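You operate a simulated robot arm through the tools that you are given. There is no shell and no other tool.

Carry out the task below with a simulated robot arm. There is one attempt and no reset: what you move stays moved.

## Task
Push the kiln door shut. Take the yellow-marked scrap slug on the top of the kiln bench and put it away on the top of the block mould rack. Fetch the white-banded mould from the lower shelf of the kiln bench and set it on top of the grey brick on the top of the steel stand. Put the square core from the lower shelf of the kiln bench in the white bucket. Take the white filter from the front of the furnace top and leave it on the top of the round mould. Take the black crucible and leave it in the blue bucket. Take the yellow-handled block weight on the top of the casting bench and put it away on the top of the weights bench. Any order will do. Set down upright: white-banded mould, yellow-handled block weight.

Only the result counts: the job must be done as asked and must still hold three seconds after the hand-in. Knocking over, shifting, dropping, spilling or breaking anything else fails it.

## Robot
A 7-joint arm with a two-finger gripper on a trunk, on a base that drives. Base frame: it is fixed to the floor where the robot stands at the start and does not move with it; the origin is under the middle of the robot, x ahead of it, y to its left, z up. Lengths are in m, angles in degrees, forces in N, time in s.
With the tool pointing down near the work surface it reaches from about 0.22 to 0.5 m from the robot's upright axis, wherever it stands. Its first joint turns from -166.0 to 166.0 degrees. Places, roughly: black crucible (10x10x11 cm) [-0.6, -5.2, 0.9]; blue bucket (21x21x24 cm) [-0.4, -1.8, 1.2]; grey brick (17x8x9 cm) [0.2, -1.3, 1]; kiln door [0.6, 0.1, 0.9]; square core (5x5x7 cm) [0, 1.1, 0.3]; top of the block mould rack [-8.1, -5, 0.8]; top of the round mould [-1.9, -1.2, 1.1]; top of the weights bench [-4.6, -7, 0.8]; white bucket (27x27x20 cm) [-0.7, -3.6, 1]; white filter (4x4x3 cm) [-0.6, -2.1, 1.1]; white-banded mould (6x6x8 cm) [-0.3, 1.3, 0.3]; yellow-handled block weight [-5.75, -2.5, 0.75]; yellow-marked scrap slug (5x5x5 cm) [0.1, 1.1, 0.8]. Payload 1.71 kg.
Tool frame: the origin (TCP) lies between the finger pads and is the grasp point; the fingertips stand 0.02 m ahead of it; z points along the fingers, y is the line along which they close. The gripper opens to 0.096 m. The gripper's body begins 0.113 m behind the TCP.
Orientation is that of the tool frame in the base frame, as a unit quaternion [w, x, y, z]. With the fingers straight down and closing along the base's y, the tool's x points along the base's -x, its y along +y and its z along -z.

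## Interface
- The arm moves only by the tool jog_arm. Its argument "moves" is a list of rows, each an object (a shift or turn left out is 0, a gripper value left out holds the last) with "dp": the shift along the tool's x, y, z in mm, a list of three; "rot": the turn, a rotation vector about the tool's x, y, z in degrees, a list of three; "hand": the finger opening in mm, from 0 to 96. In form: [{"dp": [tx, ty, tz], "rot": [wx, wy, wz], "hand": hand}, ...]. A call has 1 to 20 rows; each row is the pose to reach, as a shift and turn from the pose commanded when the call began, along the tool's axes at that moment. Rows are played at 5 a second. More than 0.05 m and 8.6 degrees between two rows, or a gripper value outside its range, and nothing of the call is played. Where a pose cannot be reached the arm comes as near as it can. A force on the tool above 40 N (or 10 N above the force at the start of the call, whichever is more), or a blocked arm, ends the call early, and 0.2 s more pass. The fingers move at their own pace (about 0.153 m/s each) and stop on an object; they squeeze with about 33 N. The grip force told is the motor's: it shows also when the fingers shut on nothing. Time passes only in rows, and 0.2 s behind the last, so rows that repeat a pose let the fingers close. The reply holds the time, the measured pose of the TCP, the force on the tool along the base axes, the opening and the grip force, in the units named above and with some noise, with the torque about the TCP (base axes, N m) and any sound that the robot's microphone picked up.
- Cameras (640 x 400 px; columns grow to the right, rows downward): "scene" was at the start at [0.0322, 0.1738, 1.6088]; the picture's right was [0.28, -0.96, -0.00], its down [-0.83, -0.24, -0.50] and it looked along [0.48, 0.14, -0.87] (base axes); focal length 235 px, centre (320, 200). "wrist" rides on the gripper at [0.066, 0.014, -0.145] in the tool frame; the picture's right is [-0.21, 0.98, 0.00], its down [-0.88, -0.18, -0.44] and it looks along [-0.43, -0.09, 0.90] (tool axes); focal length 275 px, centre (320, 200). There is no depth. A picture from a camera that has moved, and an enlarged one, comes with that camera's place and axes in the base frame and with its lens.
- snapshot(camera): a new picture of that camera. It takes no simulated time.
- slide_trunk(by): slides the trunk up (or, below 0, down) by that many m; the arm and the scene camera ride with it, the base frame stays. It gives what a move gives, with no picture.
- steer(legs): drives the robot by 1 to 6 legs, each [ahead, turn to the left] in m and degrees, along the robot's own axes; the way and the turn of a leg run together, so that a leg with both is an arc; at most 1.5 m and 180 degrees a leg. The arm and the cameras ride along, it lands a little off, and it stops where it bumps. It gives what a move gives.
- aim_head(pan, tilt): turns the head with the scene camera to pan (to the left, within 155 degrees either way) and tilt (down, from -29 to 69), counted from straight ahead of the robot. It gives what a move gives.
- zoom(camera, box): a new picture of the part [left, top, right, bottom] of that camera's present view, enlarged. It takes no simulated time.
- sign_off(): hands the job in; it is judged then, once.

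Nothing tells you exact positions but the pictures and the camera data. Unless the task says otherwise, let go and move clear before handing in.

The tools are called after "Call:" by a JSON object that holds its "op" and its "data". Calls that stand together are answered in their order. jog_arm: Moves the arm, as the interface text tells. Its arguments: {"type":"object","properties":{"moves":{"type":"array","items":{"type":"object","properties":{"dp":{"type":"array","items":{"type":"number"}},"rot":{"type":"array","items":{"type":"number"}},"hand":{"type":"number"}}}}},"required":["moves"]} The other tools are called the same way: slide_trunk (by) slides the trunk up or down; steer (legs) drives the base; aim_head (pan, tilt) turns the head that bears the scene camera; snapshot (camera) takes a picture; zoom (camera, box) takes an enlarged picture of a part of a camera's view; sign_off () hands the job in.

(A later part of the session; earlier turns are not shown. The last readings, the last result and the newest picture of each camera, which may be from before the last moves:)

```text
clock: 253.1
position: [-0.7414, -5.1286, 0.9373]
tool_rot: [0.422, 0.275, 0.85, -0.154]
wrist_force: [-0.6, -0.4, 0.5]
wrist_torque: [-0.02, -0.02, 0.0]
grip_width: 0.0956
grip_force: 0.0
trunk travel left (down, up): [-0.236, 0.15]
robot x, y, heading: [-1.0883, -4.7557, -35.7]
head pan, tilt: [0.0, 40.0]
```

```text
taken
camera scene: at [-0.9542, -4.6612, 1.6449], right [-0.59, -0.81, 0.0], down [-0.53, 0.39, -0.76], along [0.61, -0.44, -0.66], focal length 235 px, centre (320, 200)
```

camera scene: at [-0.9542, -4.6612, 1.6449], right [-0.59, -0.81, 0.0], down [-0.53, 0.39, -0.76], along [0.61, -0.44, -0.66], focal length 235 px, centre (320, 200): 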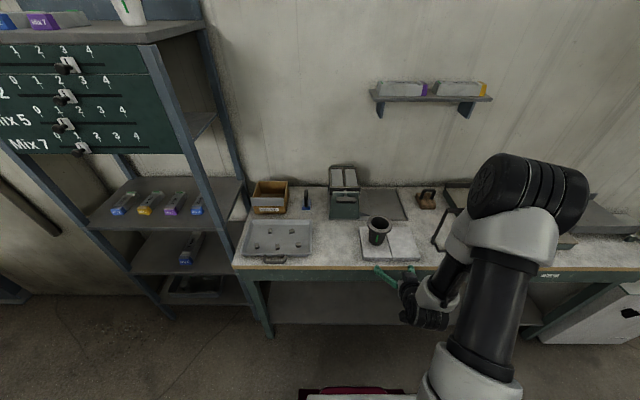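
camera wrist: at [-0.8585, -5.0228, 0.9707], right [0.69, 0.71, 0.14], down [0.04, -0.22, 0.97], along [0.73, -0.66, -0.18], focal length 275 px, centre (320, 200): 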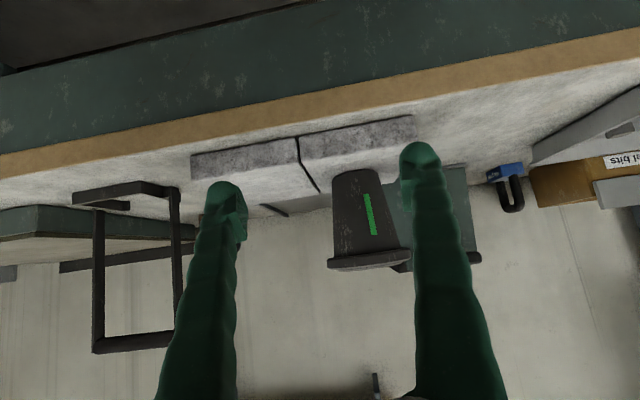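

The crucible is about 18 cm ahead and slightly left of the gripper axis. I'll centre laterally and move most of the way.

Call:
{"op": "jog_arm", "data": {"moves": [{"dp": [-12, 17, 20]}, {"dp": [-24, 33, 45]}, {"dp": [-36, 33, 70]}, {"dp": [-48, 33, 95]}, {"dp": [-48, 33, 95]}]}}

Call:
{"op": "snapshot", "data": {"camera": "wrist"}}

```text
clock: 254.3
position: [-0.6502, -5.1453, 0.907]
tool_rot: [0.407, 0.279, 0.859, -0.141]
wrist_force: [-0.3, 0.4, 0.4]
wrist_torque: [0.01, 0.01, 0.03]
grip_width: 0.096
grip_force: 0.1
trunk travel left (down, up): [-0.236, 0.15]
robot x, y, heading: [-1.0885, -4.7571, -36.0]
head pan, tilt: [0.0, 40.0]
```

```text
taken
camera wrist: at [-0.7656, -5.0413, 0.948], right [0.69, 0.71, 0.15], down [0.06, -0.26, 0.96], along [0.72, -0.65, -0.22], focal length 275 px, centre (320, 200)
```

wrist: 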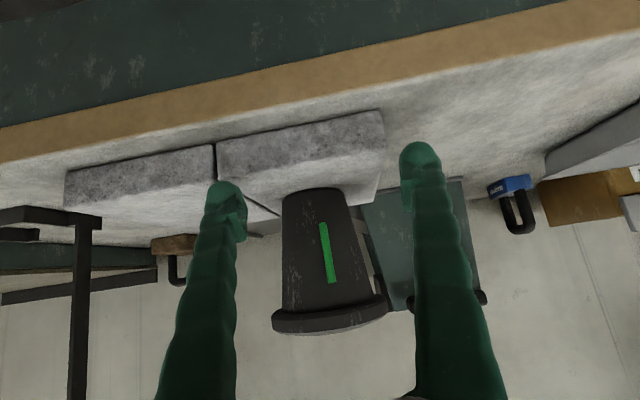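

The crucible sits higher than I assumed, with its mid-body at z≈0.935. I'll correct height and lateral offset first, then check before moving in.

Call:
{"op": "jog_arm", "data": {"moves": [{"dp": [-20, -9, -5]}, {"dp": [-42, -17, -8]}, {"dp": [-50, -17, 8]}, {"dp": [-50, -17, 8]}]}}

Call:
{"op": "snapshot", "data": {"camera": "wrist"}}

```text
clock: 255.3
position: [-0.6305, -5.1823, 0.9404]
tool_rot: [0.407, 0.28, 0.858, -0.141]
wrist_force: [0.5, 0.0, 0.3]
wrist_torque: [0.01, 0.01, -0.01]
grip_width: 0.096
grip_force: 0.1
trunk travel left (down, up): [-0.236, 0.15]
robot x, y, heading: [-1.0847, -4.7575, -35.8]
head pan, tilt: [0.0, 40.0]
```

```text
taken
camera wrist: at [-0.7459, -5.078, 0.98], right [0.69, 0.71, 0.15], down [0.06, -0.26, 0.96], along [0.72, -0.65, -0.22], focal length 275 px, centre (320, 200)
```

wrist: 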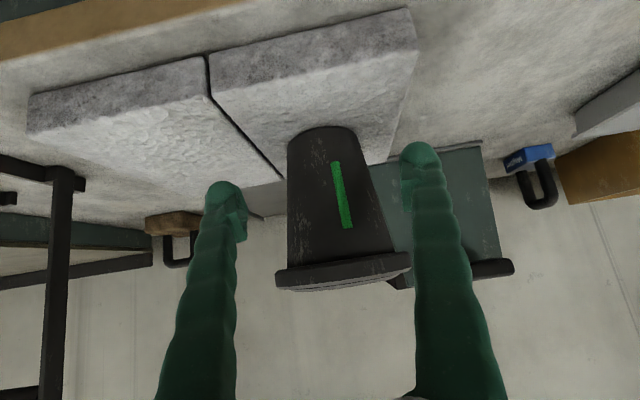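

The crucible is now well centred between the fingers. I'll move in the last 5 cm and close below the rim.

Call:
{"op": "jog_arm", "data": {"moves": [{"dp": [-9, 1, 15]}, {"dp": [-18, 3, 31]}, {"dp": [-28, 4, 46]}, {"dp": [-28, 4, 46]}]}}

Call:
{"op": "snapshot", "data": {"camera": "wrist"}}

```text
clock: 256.3
position: [-0.586, -5.2093, 0.9338]
tool_rot: [0.407, 0.279, 0.858, -0.141]
wrist_force: [-0.6, -0.2, -0.2]
wrist_torque: [0.01, 0.0, -0.01]
grip_width: 0.0961
grip_force: 0.0
trunk travel left (down, up): [-0.236, 0.15]
robot x, y, heading: [-1.0898, -4.7598, -35.7]
head pan, tilt: [0.0, 40.0]
```

```text
taken
camera wrist: at [-0.7002, -5.1056, 0.9725], right [0.69, 0.71, 0.15], down [0.06, -0.26, 0.96], along [0.72, -0.65, -0.22], focal length 275 px, centre (320, 200)
```

wrist: 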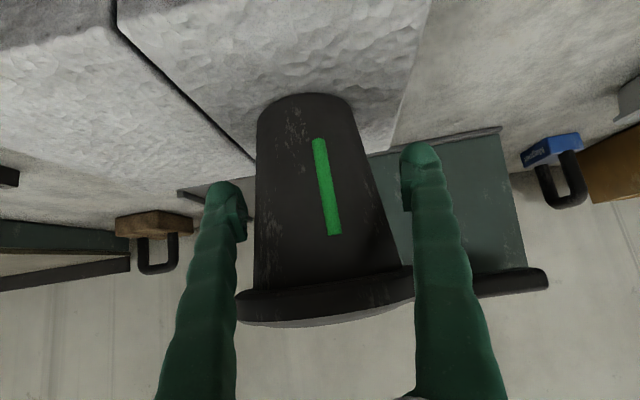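

The fingers straddle the body below the rim. Closing.

Call:
{"op": "jog_arm", "data": {"moves": [{"dp": [0, 0, 0], "hand": 80}, {"dp": [0, 0, 0], "hand": 65}, {"dp": [0, 0, 0], "hand": 45}, {"dp": [0, 0, 0], "hand": 40}, {"dp": [0, 0, 0], "hand": 40}]}}

Call:
{"op": "snapshot", "data": {"camera": "wrist"}}

```text
clock: 257.5
position: [-0.5837, -5.2102, 0.9335]
tool_rot: [0.406, 0.28, 0.858, -0.141]
wrist_force: [-1.7, -1.6, 0.4]
wrist_torque: [-0.05, 0.0, -0.06]
grip_width: 0.0754
grip_force: 33.0
trunk travel left (down, up): [-0.236, 0.15]
robot x, y, heading: [-1.0895, -4.7566, -36.4]
head pan, tilt: [0.0, 40.0]
```

```text
taken
camera wrist: at [-0.7004, -5.1057, 0.9725], right [0.69, 0.71, 0.15], down [0.06, -0.26, 0.96], along [0.72, -0.65, -0.22], focal length 275 px, centre (320, 200)
```

wrist: 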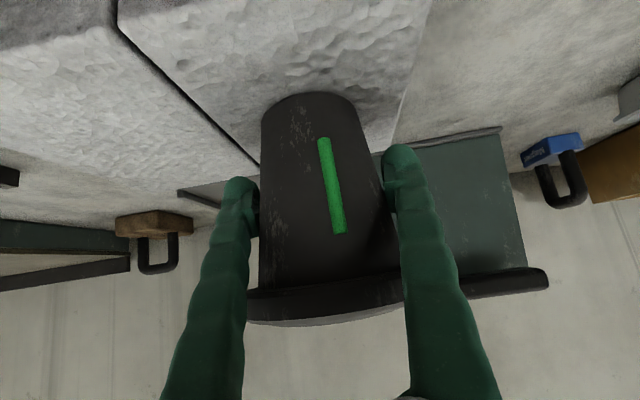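

Gripped at 75 mm. Lifting gently and checking for slip.

Call:
{"op": "jog_arm", "data": {"moves": [{"dp": [-6, 0, -5]}, {"dp": [-16, 0, -13]}, {"dp": [-31, -1, -25]}, {"dp": [-47, -1, -38]}, {"dp": [-62, -1, -50]}, {"dp": [-62, -1, -50]}]}}

Call:
{"op": "snapshot", "data": {"camera": "wrist"}}

Call:
{"op": "snapshot", "data": {"camera": "scene"}}

```text
clock: 258.9
position: [-0.5832, -5.2088, 1.0137]
tool_rot: [0.407, 0.28, 0.858, -0.14]
wrist_force: [-0.2, 0.3, -2.6]
wrist_torque: [0.0, -0.02, 0.0]
grip_width: 0.0755
grip_force: 33.3
trunk travel left (down, up): [-0.236, 0.15]
robot x, y, heading: [-1.0907, -4.7565, -35.8]
head pan, tilt: [0.0, 40.0]
```

```text
taken
camera wrist: at [-0.6997, -5.1054, 1.0541], right [0.69, 0.71, 0.15], down [0.07, -0.26, 0.96], along [0.72, -0.65, -0.22], focal length 275 px, centre (320, 200)
```

wrist: 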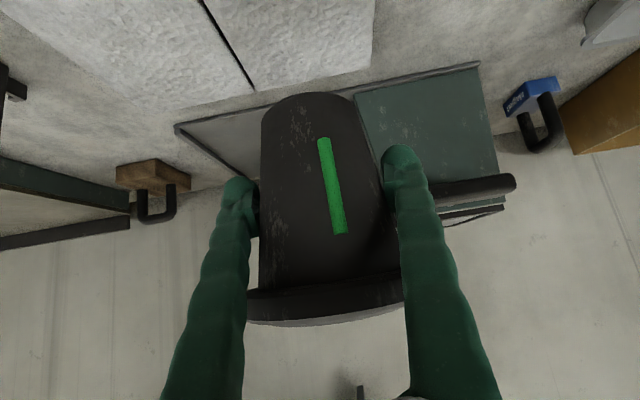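

```text
taken
camera scene: at [-0.9531, -4.6618, 1.6448], right [-0.59, -0.81, 0.0], down [-0.53, 0.39, -0.75], along [0.61, -0.44, -0.66], focal length 235 px, centre (320, 200)
```

scene: 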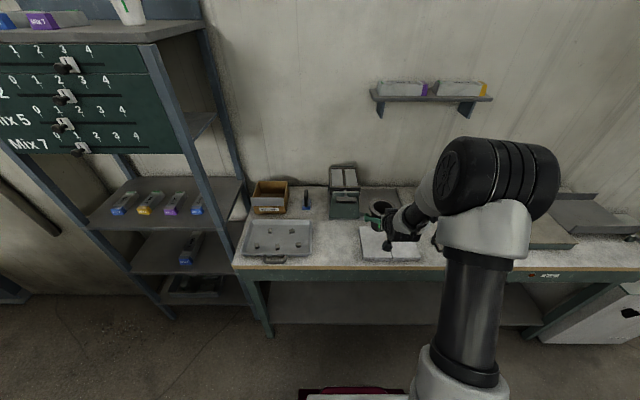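

The crucible is held firmly. I'll back off, raise the trunk, and drive back up the corridor toward the blue bucket on the furnace.

Call:
{"op": "steer", "data": {"legs": [[-0.45, 0]]}}

Call:
{"op": "slide_trunk", "data": {"by": 0.15}}

Call:
{"op": "steer", "data": {"legs": [[0, 146.7], [1.0, 0], [0.69, 0], [0, -57.6]]}}

Call:
{"op": "aim_head", "data": {"pan": 0, "tilt": 25}}

Call:
{"op": "snapshot", "data": {"camera": "scene"}}

Call:
{"op": "snapshot", "data": {"camera": "wrist"}}

```text
clock: 261.8
position: [-0.9545, -4.9406, 1.0151]
tool_rot: [0.406, 0.28, 0.858, -0.142]
wrist_force: [-0.6, 0.3, -3.8]
wrist_torque: [0.03, -0.01, -0.01]
grip_width: 0.0758
grip_force: 33.2
trunk travel left (down, up): [-0.236, 0.15]
robot x, y, heading: [-1.4611, -4.486, -36.3]
head pan, tilt: [0.0, 40.0]
```

```text
clock: 263.6
position: [-0.9658, -4.9309, 1.1755]
tool_rot: [0.413, 0.278, 0.855, -0.143]
wrist_force: [0.7, 0.4, -2.6]
wrist_torque: [0.0, -0.03, -0.03]
grip_width: 0.0755
grip_force: 32.7
trunk travel left (down, up): [-0.386, 0.0]
robot x, y, heading: [-1.4573, -4.4865, -35.6]
head pan, tilt: [0.0, 40.0]
```

```text
clock: 283.1
position: [-1.6744, -2.4372, 1.1737]
tool_rot: [0.391, -0.414, 0.799, 0.194]
wrist_force: [-0.4, -0.9, -2.5]
wrist_torque: [0.0, -0.01, 0.01]
grip_width: 0.0754
grip_force: 33.0
trunk travel left (down, up): [-0.386, 0.0]
robot x, y, heading: [-2.1148, -2.9343, 54.7]
head pan, tilt: [0.0, 40.0]
```

```text
clock: 283.9
position: [-1.6842, -2.4528, 1.1852]
tool_rot: [0.398, -0.413, 0.795, 0.197]
wrist_force: [-0.6, 0.0, -4.0]
wrist_torque: [0.01, -0.03, -0.03]
grip_width: 0.0755
grip_force: 33.3
trunk travel left (down, up): [-0.386, 0.0]
robot x, y, heading: [-2.1147, -2.9337, 55.0]
head pan, tilt: [0.0, 25.0]
```

```text
taken
camera scene: at [-2.2039, -2.7929, 1.8179], right [0.82, -0.58, 0.0], down [-0.25, -0.36, -0.9], along [0.52, 0.73, -0.44], focal length 235 px, centre (320, 200)
```

scene: 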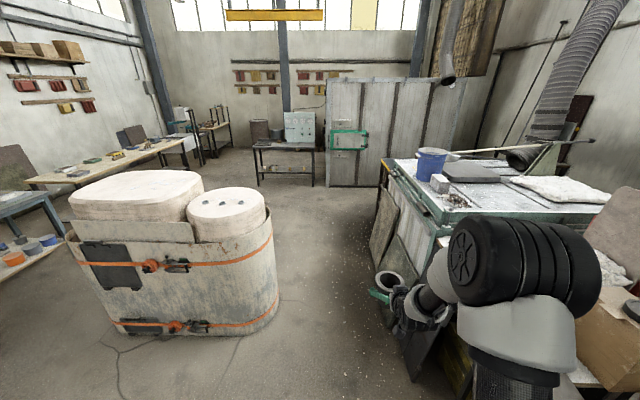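

```text
taken
camera wrist: at [-1.7875, -2.5685, 1.2197], right [-0.73, 0.67, 0.15], down [0.24, 0.04, 0.97], along [0.64, 0.74, -0.19], focal length 275 px, centre (320, 200)
```

wrist: 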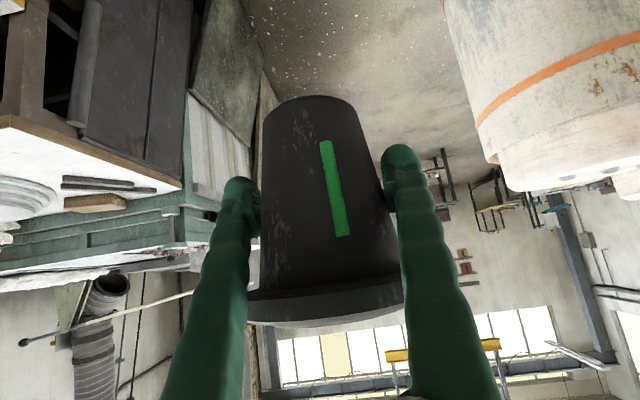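

I'm at the corridor entrance. I'll drive up along the furnace and look at its top closely.

Call:
{"op": "steer", "data": {"legs": [[1.0, -1.9], [0.75, 0]]}}

Call:
{"op": "aim_head", "data": {"pan": -80, "tilt": 35}}

Call:
{"op": "snapshot", "data": {"camera": "scene"}}

Call:
{"op": "aim_head", "data": {"pan": -110, "tilt": 45}}

Call:
{"op": "snapshot", "data": {"camera": "scene"}}

Call:
{"op": "aim_head", "data": {"pan": -70, "tilt": 60}}

Call:
{"op": "snapshot", "data": {"camera": "scene"}}

```text
clock: 293.4
position: [-0.5856, -1.0818, 1.1832]
tool_rot: [0.404, -0.387, 0.808, 0.185]
wrist_force: [-0.1, -0.4, -2.9]
wrist_torque: [0.05, -0.03, 0.02]
grip_width: 0.0752
grip_force: 32.9
trunk travel left (down, up): [-0.386, 0.0]
robot x, y, heading: [-1.0477, -1.5358, 51.2]
head pan, tilt: [0.0, 25.0]
```

```text
clock: 294.9
position: [-0.5982, -1.0943, 1.1942]
tool_rot: [0.411, -0.385, 0.805, 0.188]
wrist_force: [-0.6, -0.1, -2.9]
wrist_torque: [0.01, 0.01, -0.02]
grip_width: 0.0754
grip_force: 32.9
trunk travel left (down, up): [-0.386, 0.0]
robot x, y, heading: [-1.0445, -1.5384, 51.6]
head pan, tilt: [-80.0, 35.0]
```

```text
taken
camera scene: at [-1.1057, -1.5038, 1.8035], right [-0.48, -0.88, 0.02], down [-0.51, 0.27, -0.82], along [0.71, -0.4, -0.58], focal length 235 px, centre (320, 200)
```

scene: 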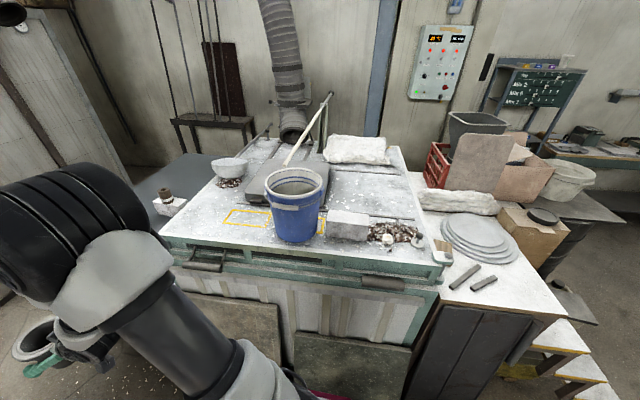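

```text
clock: 295.9
position: [-0.5965, -1.0961, 1.1938]
tool_rot: [0.411, -0.386, 0.805, 0.188]
wrist_force: [0.3, -0.1, -3.8]
wrist_torque: [0.02, -0.02, -0.02]
grip_width: 0.0752
grip_force: 32.7
trunk travel left (down, up): [-0.386, 0.0]
robot x, y, heading: [-1.0436, -1.5335, 51.3]
head pan, tilt: [-110.0, 45.0]
```

```text
taken
camera scene: at [-1.1407, -1.531, 1.7894], right [-0.86, -0.52, 0.02], down [-0.37, 0.6, -0.71], along [0.36, -0.61, -0.7], focal length 235 px, centre (320, 200)
```

scene: 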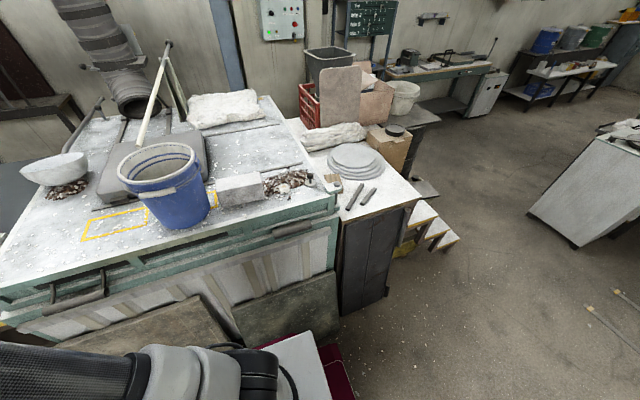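

```text
clock: 296.9
position: [-0.5965, -1.0982, 1.1934]
tool_rot: [0.41, -0.385, 0.805, 0.187]
wrist_force: [0.1, 0.4, -2.5]
wrist_torque: [-0.03, -0.04, -0.04]
grip_width: 0.0754
grip_force: 32.9
trunk travel left (down, up): [-0.386, 0.0]
robot x, y, heading: [-1.0415, -1.5374, 51.3]
head pan, tilt: [-70.0, 60.0]
```

```text
taken
camera scene: at [-1.12, -1.4833, 1.7691], right [-0.32, -0.95, 0.02], down [-0.82, 0.27, -0.5], along [0.46, -0.17, -0.87], focal length 235 px, centre (320, 200)
```

scene: 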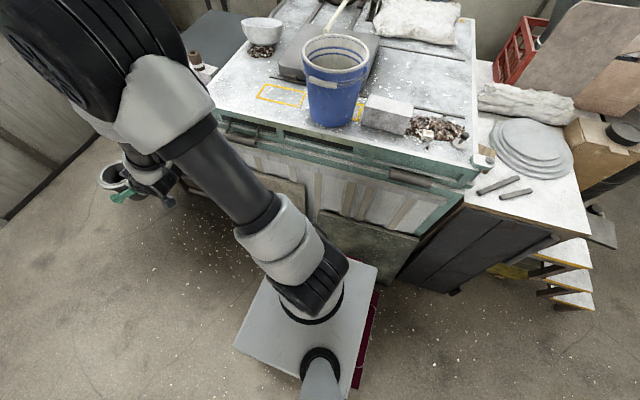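

The blue bucket's rim centre is about (-0.40, -1.79, 1.34). I'll raise the crucible above rim height, then manoeuvre away from the leaning slabs so I can turn and face the bucket.

Call:
{"op": "jog_arm", "data": {"moves": [{"dp": [-32, -1, -24]}, {"dp": [-64, -1, -47]}, {"dp": [-97, -2, -71]}, {"dp": [-129, -2, -95]}, {"dp": [-161, -3, -118]}, {"dp": [-177, -3, -130]}, {"dp": [-177, -3, -130]}]}}

Call:
{"op": "steer", "data": {"legs": [[0, 15], [0.4, 0], [0, -33.3], [-0.2, 0], [0, -70]]}}

Call:
{"op": "aim_head", "data": {"pan": 0, "tilt": 40}}

Call:
{"op": "snapshot", "data": {"camera": "scene"}}

Call:
{"op": "snapshot", "data": {"camera": "wrist"}}

```text
clock: 298.3
position: [-0.6135, -1.0952, 1.406]
tool_rot: [0.416, -0.388, 0.802, 0.182]
wrist_force: [-1.8, 1.5, -2.8]
wrist_torque: [-0.04, -0.08, -0.12]
grip_width: 0.0757
grip_force: 32.8
trunk travel left (down, up): [-0.386, 0.0]
robot x, y, heading: [-1.0471, -1.5314, 51.1]
head pan, tilt: [-70.0, 60.0]
stopped in row 6: the arm was blocked; the commanded pose is now the measured one
```

```text
clock: 299.1
position: [-0.6321, -1.0978, 1.4036]
tool_rot: [0.425, -0.387, 0.797, 0.183]
wrist_force: [-1.4, 1.3, -2.4]
wrist_torque: [-0.06, -0.11, -0.11]
grip_width: 0.0753
grip_force: 33.2
trunk travel left (down, up): [-0.386, 0.0]
robot x, y, heading: [-1.0445, -1.5343, 51.7]
head pan, tilt: [-70.0, 60.0]
stopped in leg 1: the robot was blocked; the commanded pose is now the measured one
```

```text
clock: 300.5
position: [-0.6298, -1.0976, 1.4044]
tool_rot: [0.426, -0.387, 0.797, 0.185]
wrist_force: [1.1, 0.5, -2.2]
wrist_torque: [-0.01, 0.0, -0.02]
grip_width: 0.0749
grip_force: 33.1
trunk travel left (down, up): [-0.386, 0.0]
robot x, y, heading: [-1.0455, -1.5342, 51.7]
head pan, tilt: [0.0, 40.0]
```

```text
taken
camera scene: at [-1.1309, -1.3962, 1.7947], right [0.78, -0.62, 0.0], down [-0.41, -0.51, -0.76], along [0.47, 0.59, -0.66], focal length 235 px, centre (320, 200)
```

scene: 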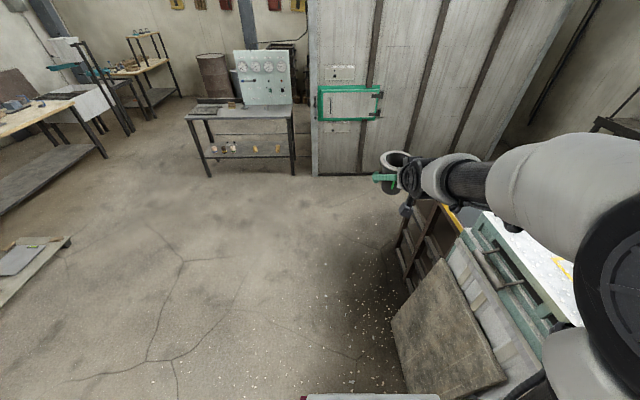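

```text
taken
camera wrist: at [-0.74, -1.2088, 1.4324], right [-0.69, 0.71, 0.13], down [0.2, 0.01, 0.98], along [0.7, 0.7, -0.15], focal length 275 px, centre (320, 200)
```

wrist: 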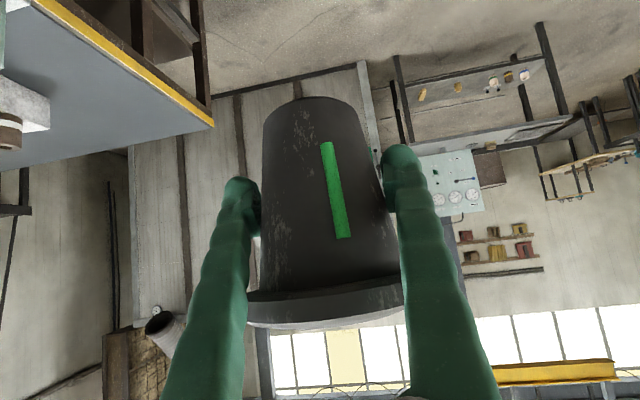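

The arm reported a block near its upper pose and the base could not turn. I'll look around the base and arm to find the cause before moving more.

Call:
{"op": "aim_head", "data": {"pan": -120, "tilt": 69}}

Call:
{"op": "snapshot", "data": {"camera": "scene"}}

Call:
{"op": "aim_head", "data": {"pan": -50, "tilt": 60}}

Call:
{"op": "snapshot", "data": {"camera": "scene"}}

Call:
{"op": "aim_head", "data": {"pan": -50, "tilt": 20}}

Call:
{"op": "snapshot", "data": {"camera": "scene"}}

```text
clock: 302.5
position: [-0.6281, -1.0984, 1.4041]
tool_rot: [0.426, -0.387, 0.796, 0.185]
wrist_force: [-0.3, 0.3, -2.8]
wrist_torque: [-0.01, -0.01, 0.02]
grip_width: 0.0752
grip_force: 33.3
trunk travel left (down, up): [-0.386, 0.0]
robot x, y, heading: [-1.0448, -1.5349, 51.4]
head pan, tilt: [-120.0, 68.8]
```

```text
taken
camera scene: at [-1.1633, -1.5151, 1.7605], right [-0.93, -0.37, 0.01], down [-0.35, 0.86, -0.37], along [0.12, -0.35, -0.93], focal length 235 px, centre (320, 200)
```

scene: 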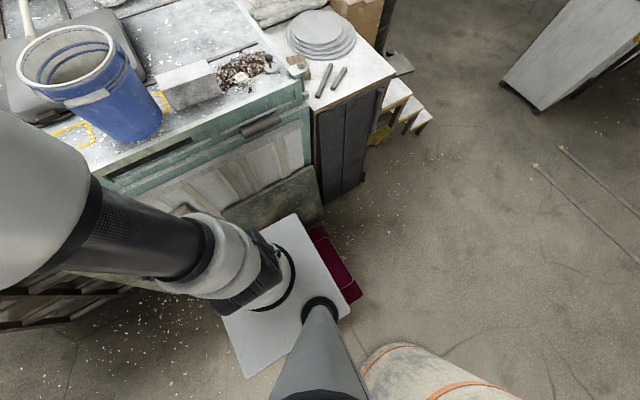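

```text
clock: 303.9
position: [-0.6289, -1.0989, 1.4048]
tool_rot: [0.426, -0.387, 0.796, 0.185]
wrist_force: [-0.4, 0.1, -2.5]
wrist_torque: [0.0, 0.0, -0.02]
grip_width: 0.0756
grip_force: 33.6
trunk travel left (down, up): [-0.386, 0.0]
robot x, y, heading: [-1.0406, -1.5305, 51.4]
head pan, tilt: [-50.0, 60.0]
```

```text
taken
camera scene: at [-1.1173, -1.4613, 1.7687], right [0.03, -1.0, 0.01], down [-0.87, -0.03, -0.49], along [0.49, 0.0, -0.87], focal length 235 px, centre (320, 200)
```

scene: 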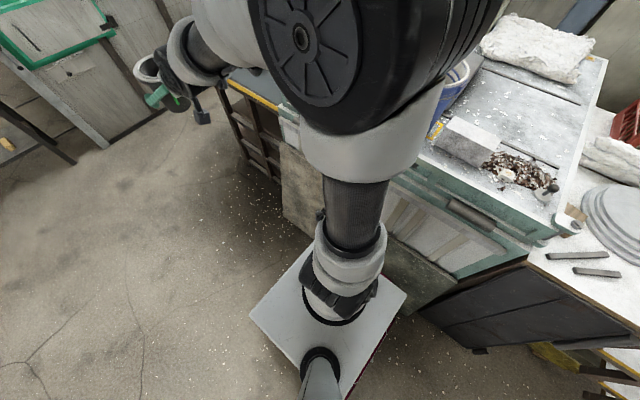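

```text
clock: 304.9
position: [-0.628, -1.0982, 1.4049]
tool_rot: [0.426, -0.387, 0.797, 0.184]
wrist_force: [-0.2, 0.6, -3.1]
wrist_torque: [0.01, -0.01, 0.01]
grip_width: 0.0753
grip_force: 33.4
trunk travel left (down, up): [-0.386, 0.0]
robot x, y, heading: [-1.0458, -1.5336, 51.3]
head pan, tilt: [-50.0, 20.0]
```

```text
taken
camera scene: at [-1.0901, -1.4596, 1.8265], right [0.03, -1.0, 0.01], down [-0.35, -0.02, -0.94], along [0.94, 0.02, -0.35], focal length 235 px, centre (320, 200)
```

scene: 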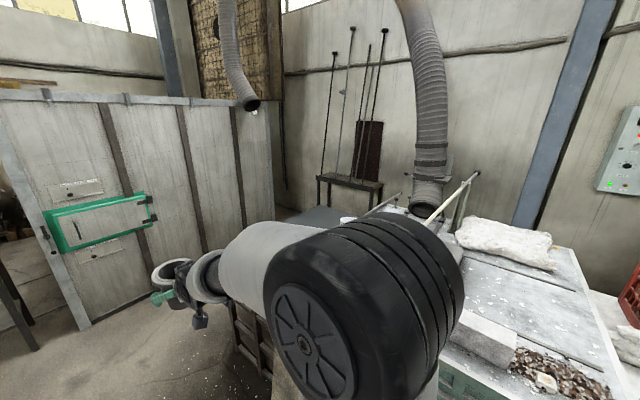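

The elbow has risen right next to the head, and that is what blocked the arm. I'll extend the arm forward so that the elbow drops away from the head.

Call:
{"op": "jog_arm", "data": {"moves": [{"dp": [-6, 0, 20]}, {"dp": [-12, 1, 40]}, {"dp": [-18, 1.5, 61]}, {"dp": [-18, 1.5, 61]}]}}

Call:
{"op": "snapshot", "data": {"camera": "scene"}}

```text
clock: 305.3
position: [-0.6168, -1.1092, 1.4031]
tool_rot: [0.436, -0.37, 0.801, 0.177]
wrist_force: [-0.6, 0.1, -2.8]
wrist_torque: [-0.01, -0.05, -0.02]
grip_width: 0.0753
grip_force: 32.3
trunk travel left (down, up): [-0.386, 0.0]
robot x, y, heading: [-1.0468, -1.5374, 51.5]
head pan, tilt: [-50.0, 20.0]
stopped in row 1: the arm was blocked; the commanded pose is now the measured one
```

```text
taken
camera scene: at [-1.0905, -1.4596, 1.8265], right [0.03, -1.0, 0.01], down [-0.35, -0.02, -0.94], along [0.94, 0.02, -0.35], focal length 235 px, centre (320, 200)
```

scene: 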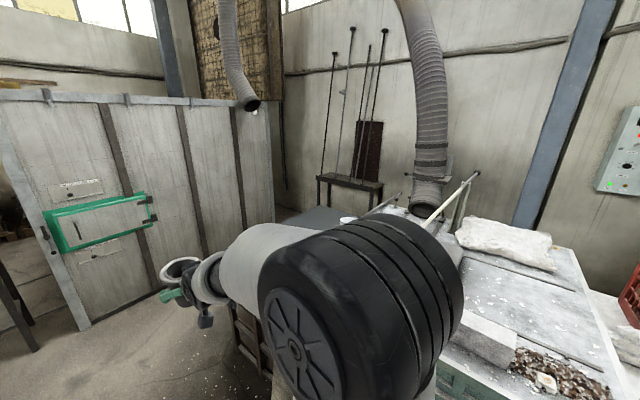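

Still touching. I'll swing the head away to the left to free the elbow.

Call:
{"op": "aim_head", "data": {"pan": 100, "tilt": 20}}

Call:
{"op": "snapshot", "data": {"camera": "scene"}}

Call:
{"op": "jog_arm", "data": {"moves": [{"dp": [0, 0, 10]}, {"dp": [0, 0, 20]}]}}

```text
clock: 307.6
position: [-0.6172, -1.1091, 1.403]
tool_rot: [0.436, -0.37, 0.801, 0.178]
wrist_force: [0.4, -0.2, -3.1]
wrist_torque: [0.02, 0.0, -0.02]
grip_width: 0.075
grip_force: 33.2
trunk travel left (down, up): [-0.386, 0.0]
robot x, y, heading: [-1.0489, -1.5375, 51.6]
head pan, tilt: [100.0, 20.0]
```

```text
taken
camera scene: at [-1.2652, -1.418, 1.8279], right [0.48, 0.88, -0.02], down [0.29, -0.17, -0.94], along [-0.83, 0.44, -0.34], focal length 235 px, centre (320, 200)
```

scene: 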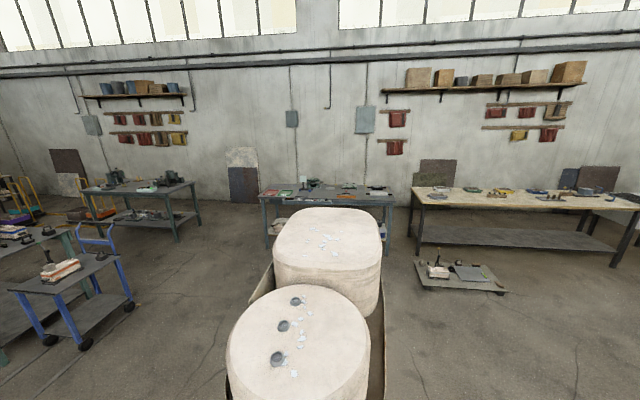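

```text
clock: 308.2
position: [-0.6152, -1.1021, 1.3945]
tool_rot: [0.437, -0.369, 0.801, 0.176]
wrist_force: [0.7, -0.3, -3.9]
wrist_torque: [0.03, 0.0, 0.04]
grip_width: 0.0751
grip_force: 33.5
trunk travel left (down, up): [-0.386, 0.0]
robot x, y, heading: [-1.0452, -1.534, 51.4]
head pan, tilt: [100.0, 20.0]
```

The head is clear now. I'll extend the arm forward so the elbow tips away, then continue the manoeuvre to face the bucket.

Call:
{"op": "jog_arm", "data": {"moves": [{"dp": [-11, 0, 17]}, {"dp": [-22, 0, 33]}, {"dp": [-33, 0, 50]}, {"dp": [-33, 0, 50]}]}}

Call:
{"op": "steer", "data": {"legs": [[0, 15], [0.4, 0], [0, -33.3], [-0.2, 0], [0, -35], [0, -35]]}}

Call:
{"op": "jog_arm", "data": {"moves": [{"dp": [0, 0, 0]}, {"dp": [0, 0, 0]}]}}

Call:
{"op": "snapshot", "data": {"camera": "wrist"}}

```text
clock: 309.2
position: [-0.5757, -1.0652, 1.4006]
tool_rot: [0.436, -0.372, 0.8, 0.178]
wrist_force: [-0.2, 0.1, -4.2]
wrist_torque: [0.02, -0.03, -0.03]
grip_width: 0.0752
grip_force: 32.7
trunk travel left (down, up): [-0.386, 0.0]
robot x, y, heading: [-1.0445, -1.5365, 51.7]
head pan, tilt: [100.0, 20.0]
```

```text
clock: 320.0
position: [-0.5733, -1.7349, 1.4021]
tool_rot: [0.436, 0.294, 0.832, -0.176]
wrist_force: [-0.3, -0.2, -3.9]
wrist_torque: [0.0, -0.03, 0.02]
grip_width: 0.0749
grip_force: 33.0
trunk travel left (down, up): [-0.386, 0.0]
robot x, y, heading: [-1.0532, -1.2762, -36.8]
head pan, tilt: [100.0, 20.0]
```

```text
clock: 320.6
position: [-0.585, -1.7202, 1.4083]
tool_rot: [0.441, 0.292, 0.829, -0.182]
wrist_force: [-0.4, 0.1, -3.5]
wrist_torque: [0.0, -0.03, -0.03]
grip_width: 0.0753
grip_force: 33.0
trunk travel left (down, up): [-0.386, 0.0]
robot x, y, heading: [-1.0489, -1.2748, -37.1]
head pan, tilt: [100.0, 20.0]
```

```text
taken
camera wrist: at [-0.6965, -1.6067, 1.4311], right [0.72, 0.68, 0.13], down [-0.01, -0.18, 0.98], along [0.69, -0.71, -0.12], focal length 275 px, centre (320, 200)
```

wrist: 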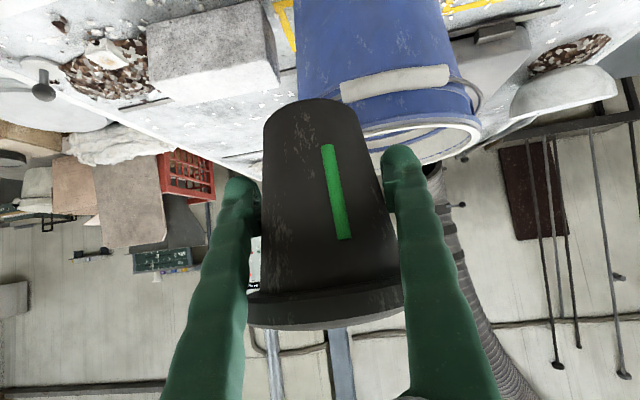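

I'm facing the bucket, but the crucible's bottom would clear the rim by only about 1 cm. I'll raise it a bit more before driving forward.

Call:
{"op": "jog_arm", "data": {"moves": [{"dp": [-13, -1, -8]}, {"dp": [-26, -1, -16]}, {"dp": [-38, -2, -25]}, {"dp": [-38, -2, -25]}]}}

Call:
{"op": "aim_head", "data": {"pan": 60, "tilt": 40}}

Call:
{"op": "snapshot", "data": {"camera": "scene"}}

Call:
{"op": "snapshot", "data": {"camera": "wrist"}}

```text
clock: 321.6
position: [-0.5845, -1.7209, 1.4549]
tool_rot: [0.441, 0.293, 0.828, -0.182]
wrist_force: [-0.4, -0.5, -2.8]
wrist_torque: [0.03, 0.0, 0.01]
grip_width: 0.0751
grip_force: 33.2
trunk travel left (down, up): [-0.386, 0.0]
robot x, y, heading: [-1.0551, -1.2721, -36.9]
head pan, tilt: [100.0, 20.0]
```

```text
clock: 322.6
position: [-0.5847, -1.7206, 1.4547]
tool_rot: [0.441, 0.293, 0.829, -0.182]
wrist_force: [-0.6, 1.0, -3.7]
wrist_torque: [0.0, -0.02, -0.04]
grip_width: 0.0751
grip_force: 32.7
trunk travel left (down, up): [-0.386, 0.0]
robot x, y, heading: [-1.0528, -1.2756, -37.1]
head pan, tilt: [60.0, 40.0]
```

```text
taken
camera scene: at [-0.9056, -1.0998, 1.7955], right [0.39, -0.92, -0.01], down [-0.6, -0.24, -0.76], along [0.7, 0.31, -0.65], focal length 235 px, centre (320, 200)
```

scene: 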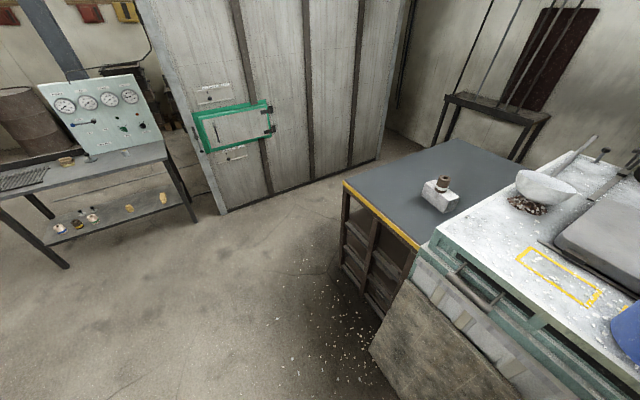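

```text
taken
camera wrist: at [-0.6957, -1.6065, 1.476], right [0.72, 0.68, 0.13], down [-0.01, -0.18, 0.98], along [0.69, -0.71, -0.12], focal length 275 px, centre (320, 200)
```

wrist: 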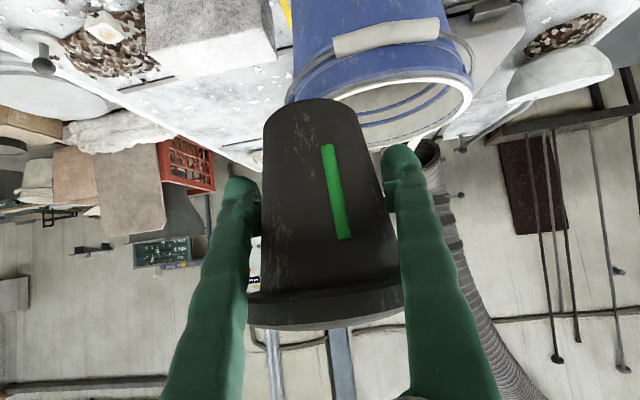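

Clearance over the rim is now about 4 cm. Driving forward 12 cm and then shifting the crucible over the bucket opening.

Call:
{"op": "steer", "data": {"legs": [[0.12, 0]]}}

Call:
{"op": "jog_arm", "data": {"moves": [{"dp": [0, 0, 0]}, {"dp": [0, 0, 0]}]}}

Call:
{"op": "snapshot", "data": {"camera": "wrist"}}

```text
clock: 323.9
position: [-0.5286, -1.7688, 1.4747]
tool_rot: [0.456, 0.291, 0.821, -0.185]
wrist_force: [-3.0, 1.2, -0.2]
wrist_torque: [0.02, 0.0, 0.06]
grip_width: 0.075
grip_force: 32.9
trunk travel left (down, up): [-0.386, 0.0]
robot x, y, heading: [-0.9577, -1.3475, -36.7]
head pan, tilt: [60.0, 40.0]
```

```text
clock: 324.5
position: [-0.4956, -1.7883, 1.4573]
tool_rot: [0.443, 0.291, 0.828, -0.182]
wrist_force: [-0.9, 1.3, -1.9]
wrist_torque: [-0.04, -0.04, 0.01]
grip_width: 0.0751
grip_force: 33.4
trunk travel left (down, up): [-0.386, 0.0]
robot x, y, heading: [-0.9563, -1.3479, -36.7]
head pan, tilt: [60.0, 40.0]
```

```text
taken
camera wrist: at [-0.6059, -1.6748, 1.4796], right [0.72, 0.68, 0.13], down [-0.01, -0.17, 0.98], along [0.69, -0.71, -0.11], focal length 275 px, centre (320, 200)
```

wrist: 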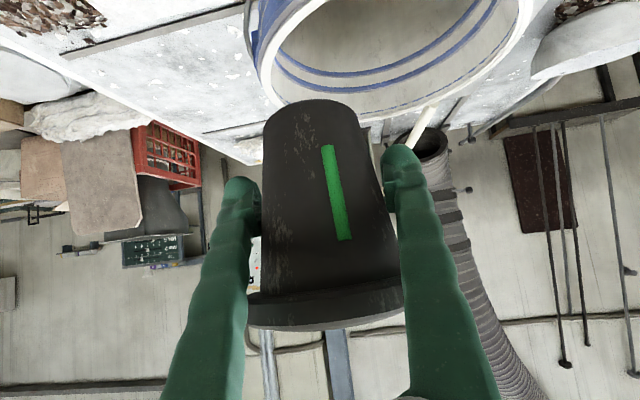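

The rim centre is about 8.5 cm ahead and left of the crucible. I'll shift the crucible over it while keeping its height.

Call:
{"op": "jog_arm", "data": {"moves": [{"dp": [-9, 15, 13]}, {"dp": [-18, 29, 26]}, {"dp": [-27, 44, 38]}, {"dp": [-36, 58, 51]}, {"dp": [-36, 58, 51]}]}}

Call:
{"op": "snapshot", "data": {"camera": "wrist"}}

Call:
{"op": "aim_head", "data": {"pan": 30, "tilt": 45}}

Call:
{"op": "snapshot", "data": {"camera": "scene"}}

```text
clock: 325.7
position: [-0.425, -1.7793, 1.4628]
tool_rot: [0.448, 0.291, 0.826, -0.18]
wrist_force: [1.2, -0.2, -2.2]
wrist_torque: [0.06, 0.02, 0.02]
grip_width: 0.0751
grip_force: 32.6
trunk travel left (down, up): [-0.386, 0.0]
robot x, y, heading: [-0.9569, -1.3433, -36.7]
head pan, tilt: [60.0, 40.0]
```

```text
taken
camera wrist: at [-0.5358, -1.6665, 1.4848], right [0.72, 0.68, 0.14], down [-0.02, -0.17, 0.98], along [0.69, -0.71, -0.11], focal length 275 px, centre (320, 200)
```

wrist: 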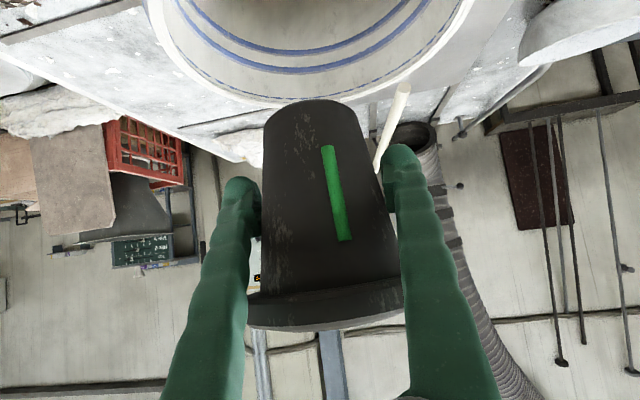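

```text
clock: 326.7
position: [-0.419, -1.7826, 1.4618]
tool_rot: [0.447, 0.292, 0.826, -0.181]
wrist_force: [0.1, 0.1, -2.3]
wrist_torque: [0.04, 0.04, -0.03]
grip_width: 0.0749
grip_force: 33.1
trunk travel left (down, up): [-0.386, 0.0]
robot x, y, heading: [-0.961, -1.3486, -36.9]
head pan, tilt: [30.0, 45.0]
```

```text
taken
camera scene: at [-0.8259, -1.2007, 1.7881], right [-0.12, -0.99, 0.0], down [-0.7, 0.09, -0.7], along [0.7, -0.08, -0.71], focal length 235 px, centre (320, 200)
```

scene: 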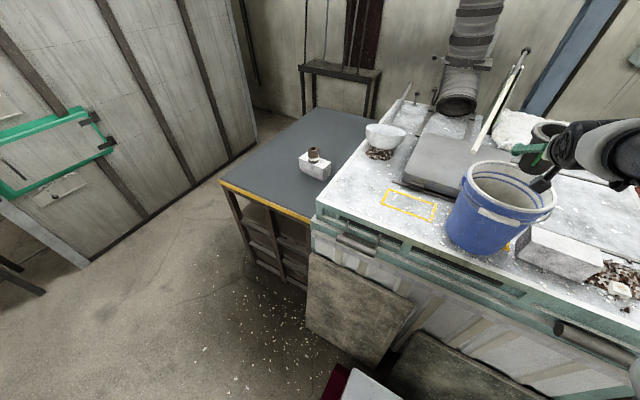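

The crucible is over the opening. I'll lower it into the bucket in stages while tilting the tool toward vertical so that the wrist camera clears the rim.

Call:
{"op": "jog_arm", "data": {"moves": [{"dp": [18, 3, 15], "rot": [0, 2, 0]}, {"dp": [36, 5, 30], "rot": [0, 4, 0]}, {"dp": [54, 8, 45], "rot": [0, 6, 0]}, {"dp": [73, 10, 60], "rot": [0, 9, 0]}, {"dp": [91, 13, 75], "rot": [0, 12, 0]}, {"dp": [91, 13, 75], "rot": [0, 12, 0]}]}}

Call:
{"op": "snapshot", "data": {"camera": "scene"}}

Call:
{"op": "snapshot", "data": {"camera": "wrist"}}

```text
clock: 328.1
position: [-0.3927, -1.7923, 1.3377]
tool_rot: [0.353, 0.309, 0.871, -0.147]
wrist_force: [0.0, -1.1, -4.6]
wrist_torque: [0.01, -0.01, 0.0]
grip_width: 0.0753
grip_force: 32.7
trunk travel left (down, up): [-0.386, 0.0]
robot x, y, heading: [-0.9592, -1.3457, -36.9]
head pan, tilt: [30.0, 45.0]
```

```text
taken
camera scene: at [-0.8074, -1.2151, 1.7878], right [-0.12, -0.99, -0.01], down [-0.71, 0.09, -0.7], along [0.69, -0.08, -0.72], focal length 235 px, centre (320, 200)
```

scene: 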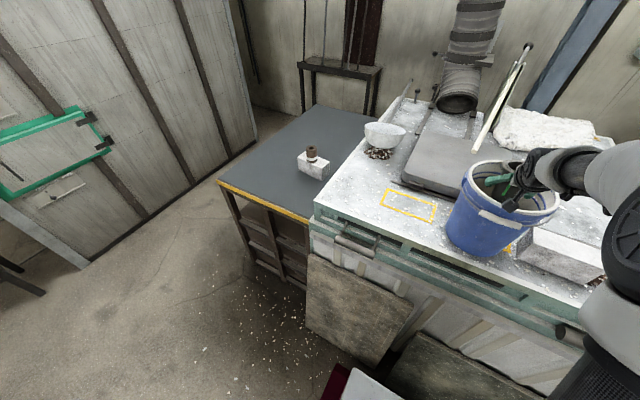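

```text
taken
camera wrist: at [-0.4971, -1.6834, 1.3923], right [0.74, 0.66, 0.11], down [0.14, -0.31, 0.94], along [0.65, -0.69, -0.32], focal length 275 px, centre (320, 200)
```

wrist: 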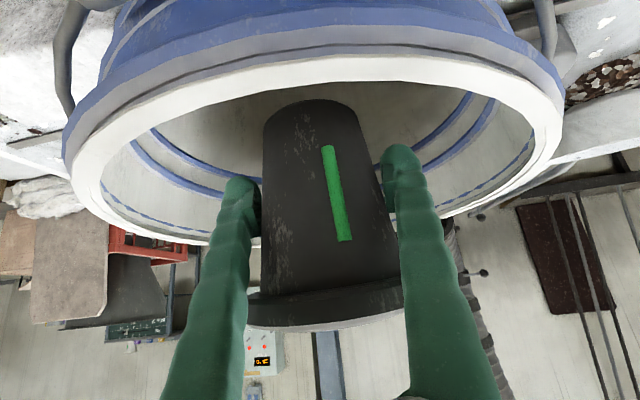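

The crucible is entering the bucket, centred. Next stage: tilt further toward vertical and lower.

Call:
{"op": "jog_arm", "data": {"moves": [{"dp": [8, 0.5, 8], "rot": [0, 5, 0]}, {"dp": [17, 1, 17], "rot": [0, 10, 0]}, {"dp": [25, 1.5, 25], "rot": [0, 15, 0]}, {"dp": [34, 2, 34], "rot": [0, 20, 0]}, {"dp": [34, 2, 34], "rot": [0, 20, 0]}]}}

Call:
{"op": "snapshot", "data": {"camera": "wrist"}}

Call:
{"op": "zoom", "data": {"camera": "scene", "box": [420, 120, 640, 280]}}

```text
clock: 329.3
position: [-0.3934, -1.7926, 1.2915]
tool_rot: [0.197, 0.331, 0.918, -0.093]
wrist_force: [-0.8, 0.7, -3.7]
wrist_torque: [-0.03, 0.01, -0.03]
grip_width: 0.075
grip_force: 32.9
trunk travel left (down, up): [-0.386, 0.0]
robot x, y, heading: [-0.9589, -1.3461, -36.9]
head pan, tilt: [30.0, 45.0]
```

```text
taken
camera wrist: at [-0.475, -1.6994, 1.3931], right [0.77, 0.63, 0.05], down [0.36, -0.51, 0.78], along [0.52, -0.59, -0.62], focal length 275 px, centre (320, 200)
```

wrist: 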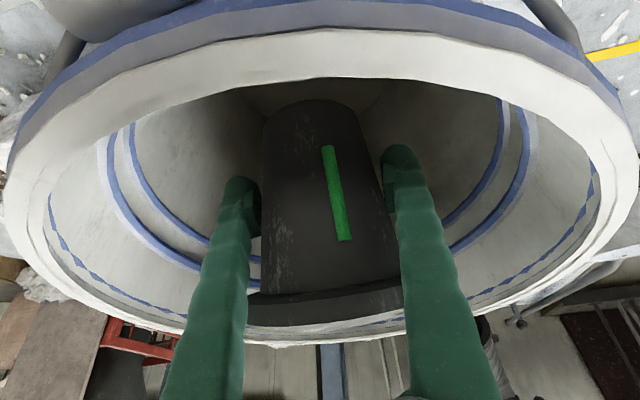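

```text
2.50 times, centred on (530, 200) of scene
camera zoom: at [-0.809, -1.2135, 1.7878], right [-0.12, -0.99, -0.01], down [-0.71, 0.09, -0.7], along [0.69, -0.08, -0.72], focal length 587 px, centre (-205, 200)
```

zoom: 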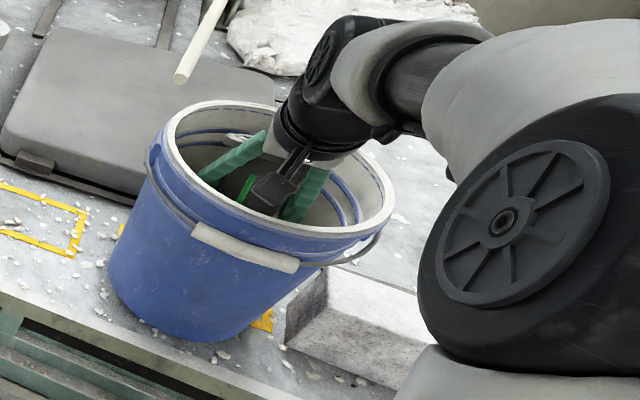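

There is good clearance all round. I'll go nearly vertical and lower further.

Call:
{"op": "jog_arm", "data": {"moves": [{"dp": [8, 0.5, 10], "rot": [0, 4, 0]}, {"dp": [15, 1, 20], "rot": [0, 8, 0]}, {"dp": [23, 1.5, 31], "rot": [0, 12, 0]}, {"dp": [30, 2, 41], "rot": [0, 16, 0]}, {"dp": [30, 2, 41], "rot": [0, 16, 0]}]}}

Call:
{"op": "snapshot", "data": {"camera": "wrist"}}

Call:
{"op": "zoom", "data": {"camera": "scene", "box": [420, 120, 640, 280]}}

```text
clock: 330.5
position: [-0.401, -1.7869, 1.24]
tool_rot: [0.067, 0.34, 0.937, -0.045]
wrist_force: [-0.2, 0.2, -3.6]
wrist_torque: [0.0, -0.01, -0.02]
grip_width: 0.0753
grip_force: 33.3
trunk travel left (down, up): [-0.386, 0.0]
robot x, y, heading: [-0.9587, -1.3505, -36.9]
head pan, tilt: [30.0, 45.0]
```

```text
taken
camera wrist: at [-0.4562, -1.7151, 1.3718], right [0.79, 0.62, -0.01], down [0.51, -0.64, 0.58], along [0.36, -0.46, -0.81], focal length 275 px, centre (320, 200)
```

wrist: 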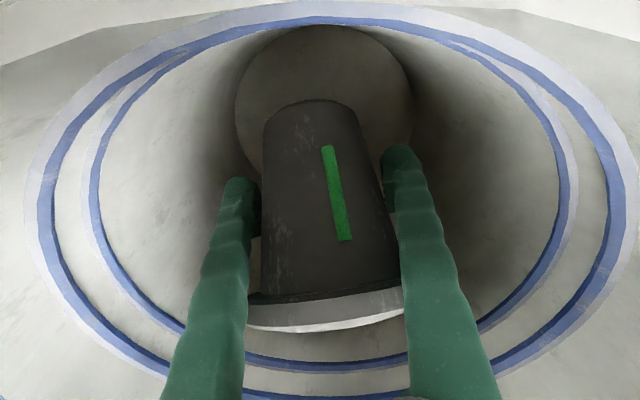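

```text
2.50 times, centred on (530, 200) of scene
camera zoom: at [-0.8084, -1.214, 1.7878], right [-0.12, -0.99, -0.01], down [-0.71, 0.09, -0.7], along [0.69, -0.08, -0.72], focal length 587 px, centre (-205, 200)
```

zoom: 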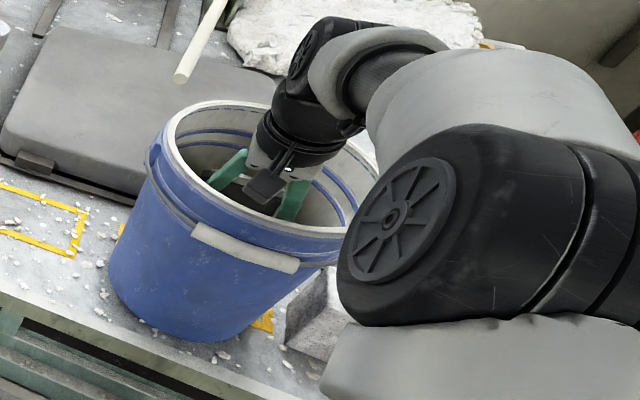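

Everything is inside with margin. Lowering the last few centimetres with force watch.

Call:
{"op": "jog_arm", "data": {"moves": [{"dp": [2, 0.5, 11]}, {"dp": [3.5, 1, 22]}, {"dp": [5, 1.4, 33]}, {"dp": [7, 1.8, 44]}, {"dp": [7, 1.8, 44]}]}}

Call:
{"op": "snapshot", "data": {"camera": "wrist"}}

```text
clock: 331.5
position: [-0.4138, -1.7764, 1.2147]
tool_rot: [0.079, 0.34, 0.936, -0.048]
wrist_force: [-0.6, -0.9, -3.9]
wrist_torque: [0.0, 0.0, -0.03]
grip_width: 0.0749
grip_force: 32.7
trunk travel left (down, up): [-0.386, 0.0]
robot x, y, heading: [-0.9598, -1.3461, -37.0]
head pan, tilt: [30.0, 45.0]
stopped in row 5: the force on the tool passed its limit at 44 N (the readings are from after the stop); the commanded pose is now the measured one
```

```text
taken
camera wrist: at [-0.4723, -1.7025, 1.3448], right [0.79, 0.62, 0.0], down [0.49, -0.63, 0.6], along [0.37, -0.47, -0.8], focal length 275 px, centre (320, 200)
```

wrist: 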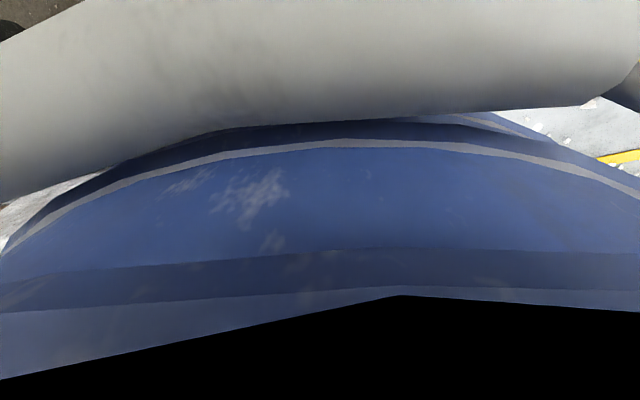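

The force limit tripped and the wrist camera is right at the bucket's near rim. I'll check the scene before moving.

Call:
{"op": "snapshot", "data": {"camera": "scene"}}

Call:
{"op": "zoom", "data": {"camera": "scene", "box": [420, 120, 640, 280]}}

```text
taken
camera scene: at [-0.8089, -1.2138, 1.7877], right [-0.12, -0.99, -0.01], down [-0.71, 0.09, -0.7], along [0.69, -0.08, -0.72], focal length 235 px, centre (320, 200)
```

scene: 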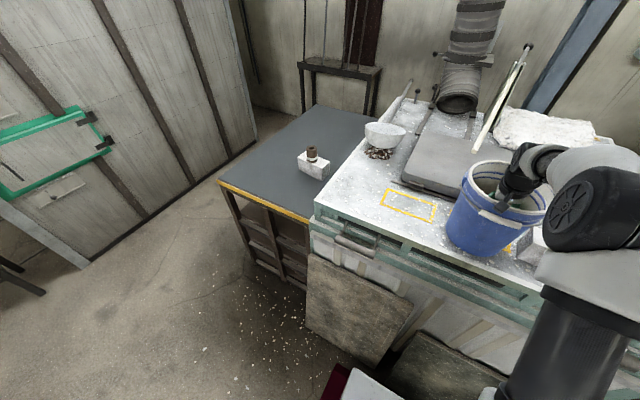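

```text
2.50 times, centred on (530, 200) of scene
camera zoom: at [-0.8089, -1.2138, 1.7877], right [-0.12, -0.99, -0.01], down [-0.71, 0.09, -0.7], along [0.69, -0.08, -0.72], focal length 587 px, centre (-205, 200)
```

zoom: 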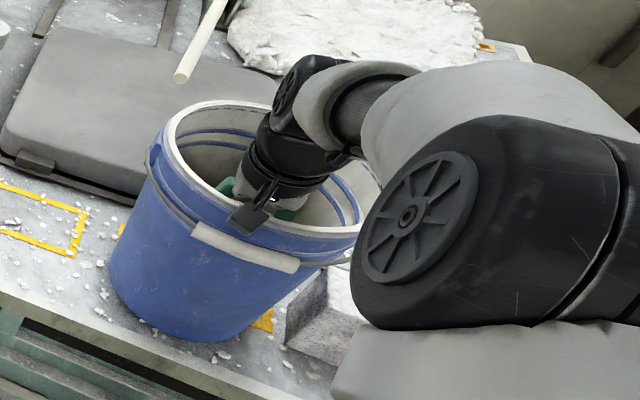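

The bucket has not moved, and the crucible is deep inside it. I'll release here.

Call:
{"op": "jog_arm", "data": {"moves": [{"dp": [0, 0, 0], "hand": 80}, {"dp": [0, 0, 0], "hand": 88}, {"dp": [0, 0, 0], "hand": 94}, {"dp": [0, 0, 0], "hand": 94}]}}

Call:
{"op": "zoom", "data": {"camera": "scene", "box": [420, 120, 640, 280]}}

```text
clock: 332.5
position: [-0.413, -1.778, 1.2145]
tool_rot: [0.079, 0.34, 0.936, -0.048]
wrist_force: [0.0, -0.4, -0.4]
wrist_torque: [-0.01, -0.01, 0.02]
grip_width: 0.0941
grip_force: 0.1
trunk travel left (down, up): [-0.386, 0.0]
robot x, y, heading: [-0.9592, -1.3472, -36.7]
head pan, tilt: [30.0, 45.0]
```

```text
2.50 times, centred on (530, 200) of scene
camera zoom: at [-0.808, -1.2143, 1.7878], right [-0.12, -0.99, -0.01], down [-0.71, 0.09, -0.7], along [0.69, -0.08, -0.72], focal length 587 px, centre (-205, 200)
```

zoom: 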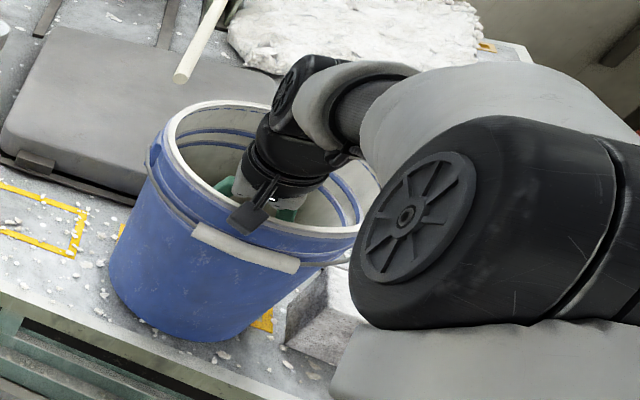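

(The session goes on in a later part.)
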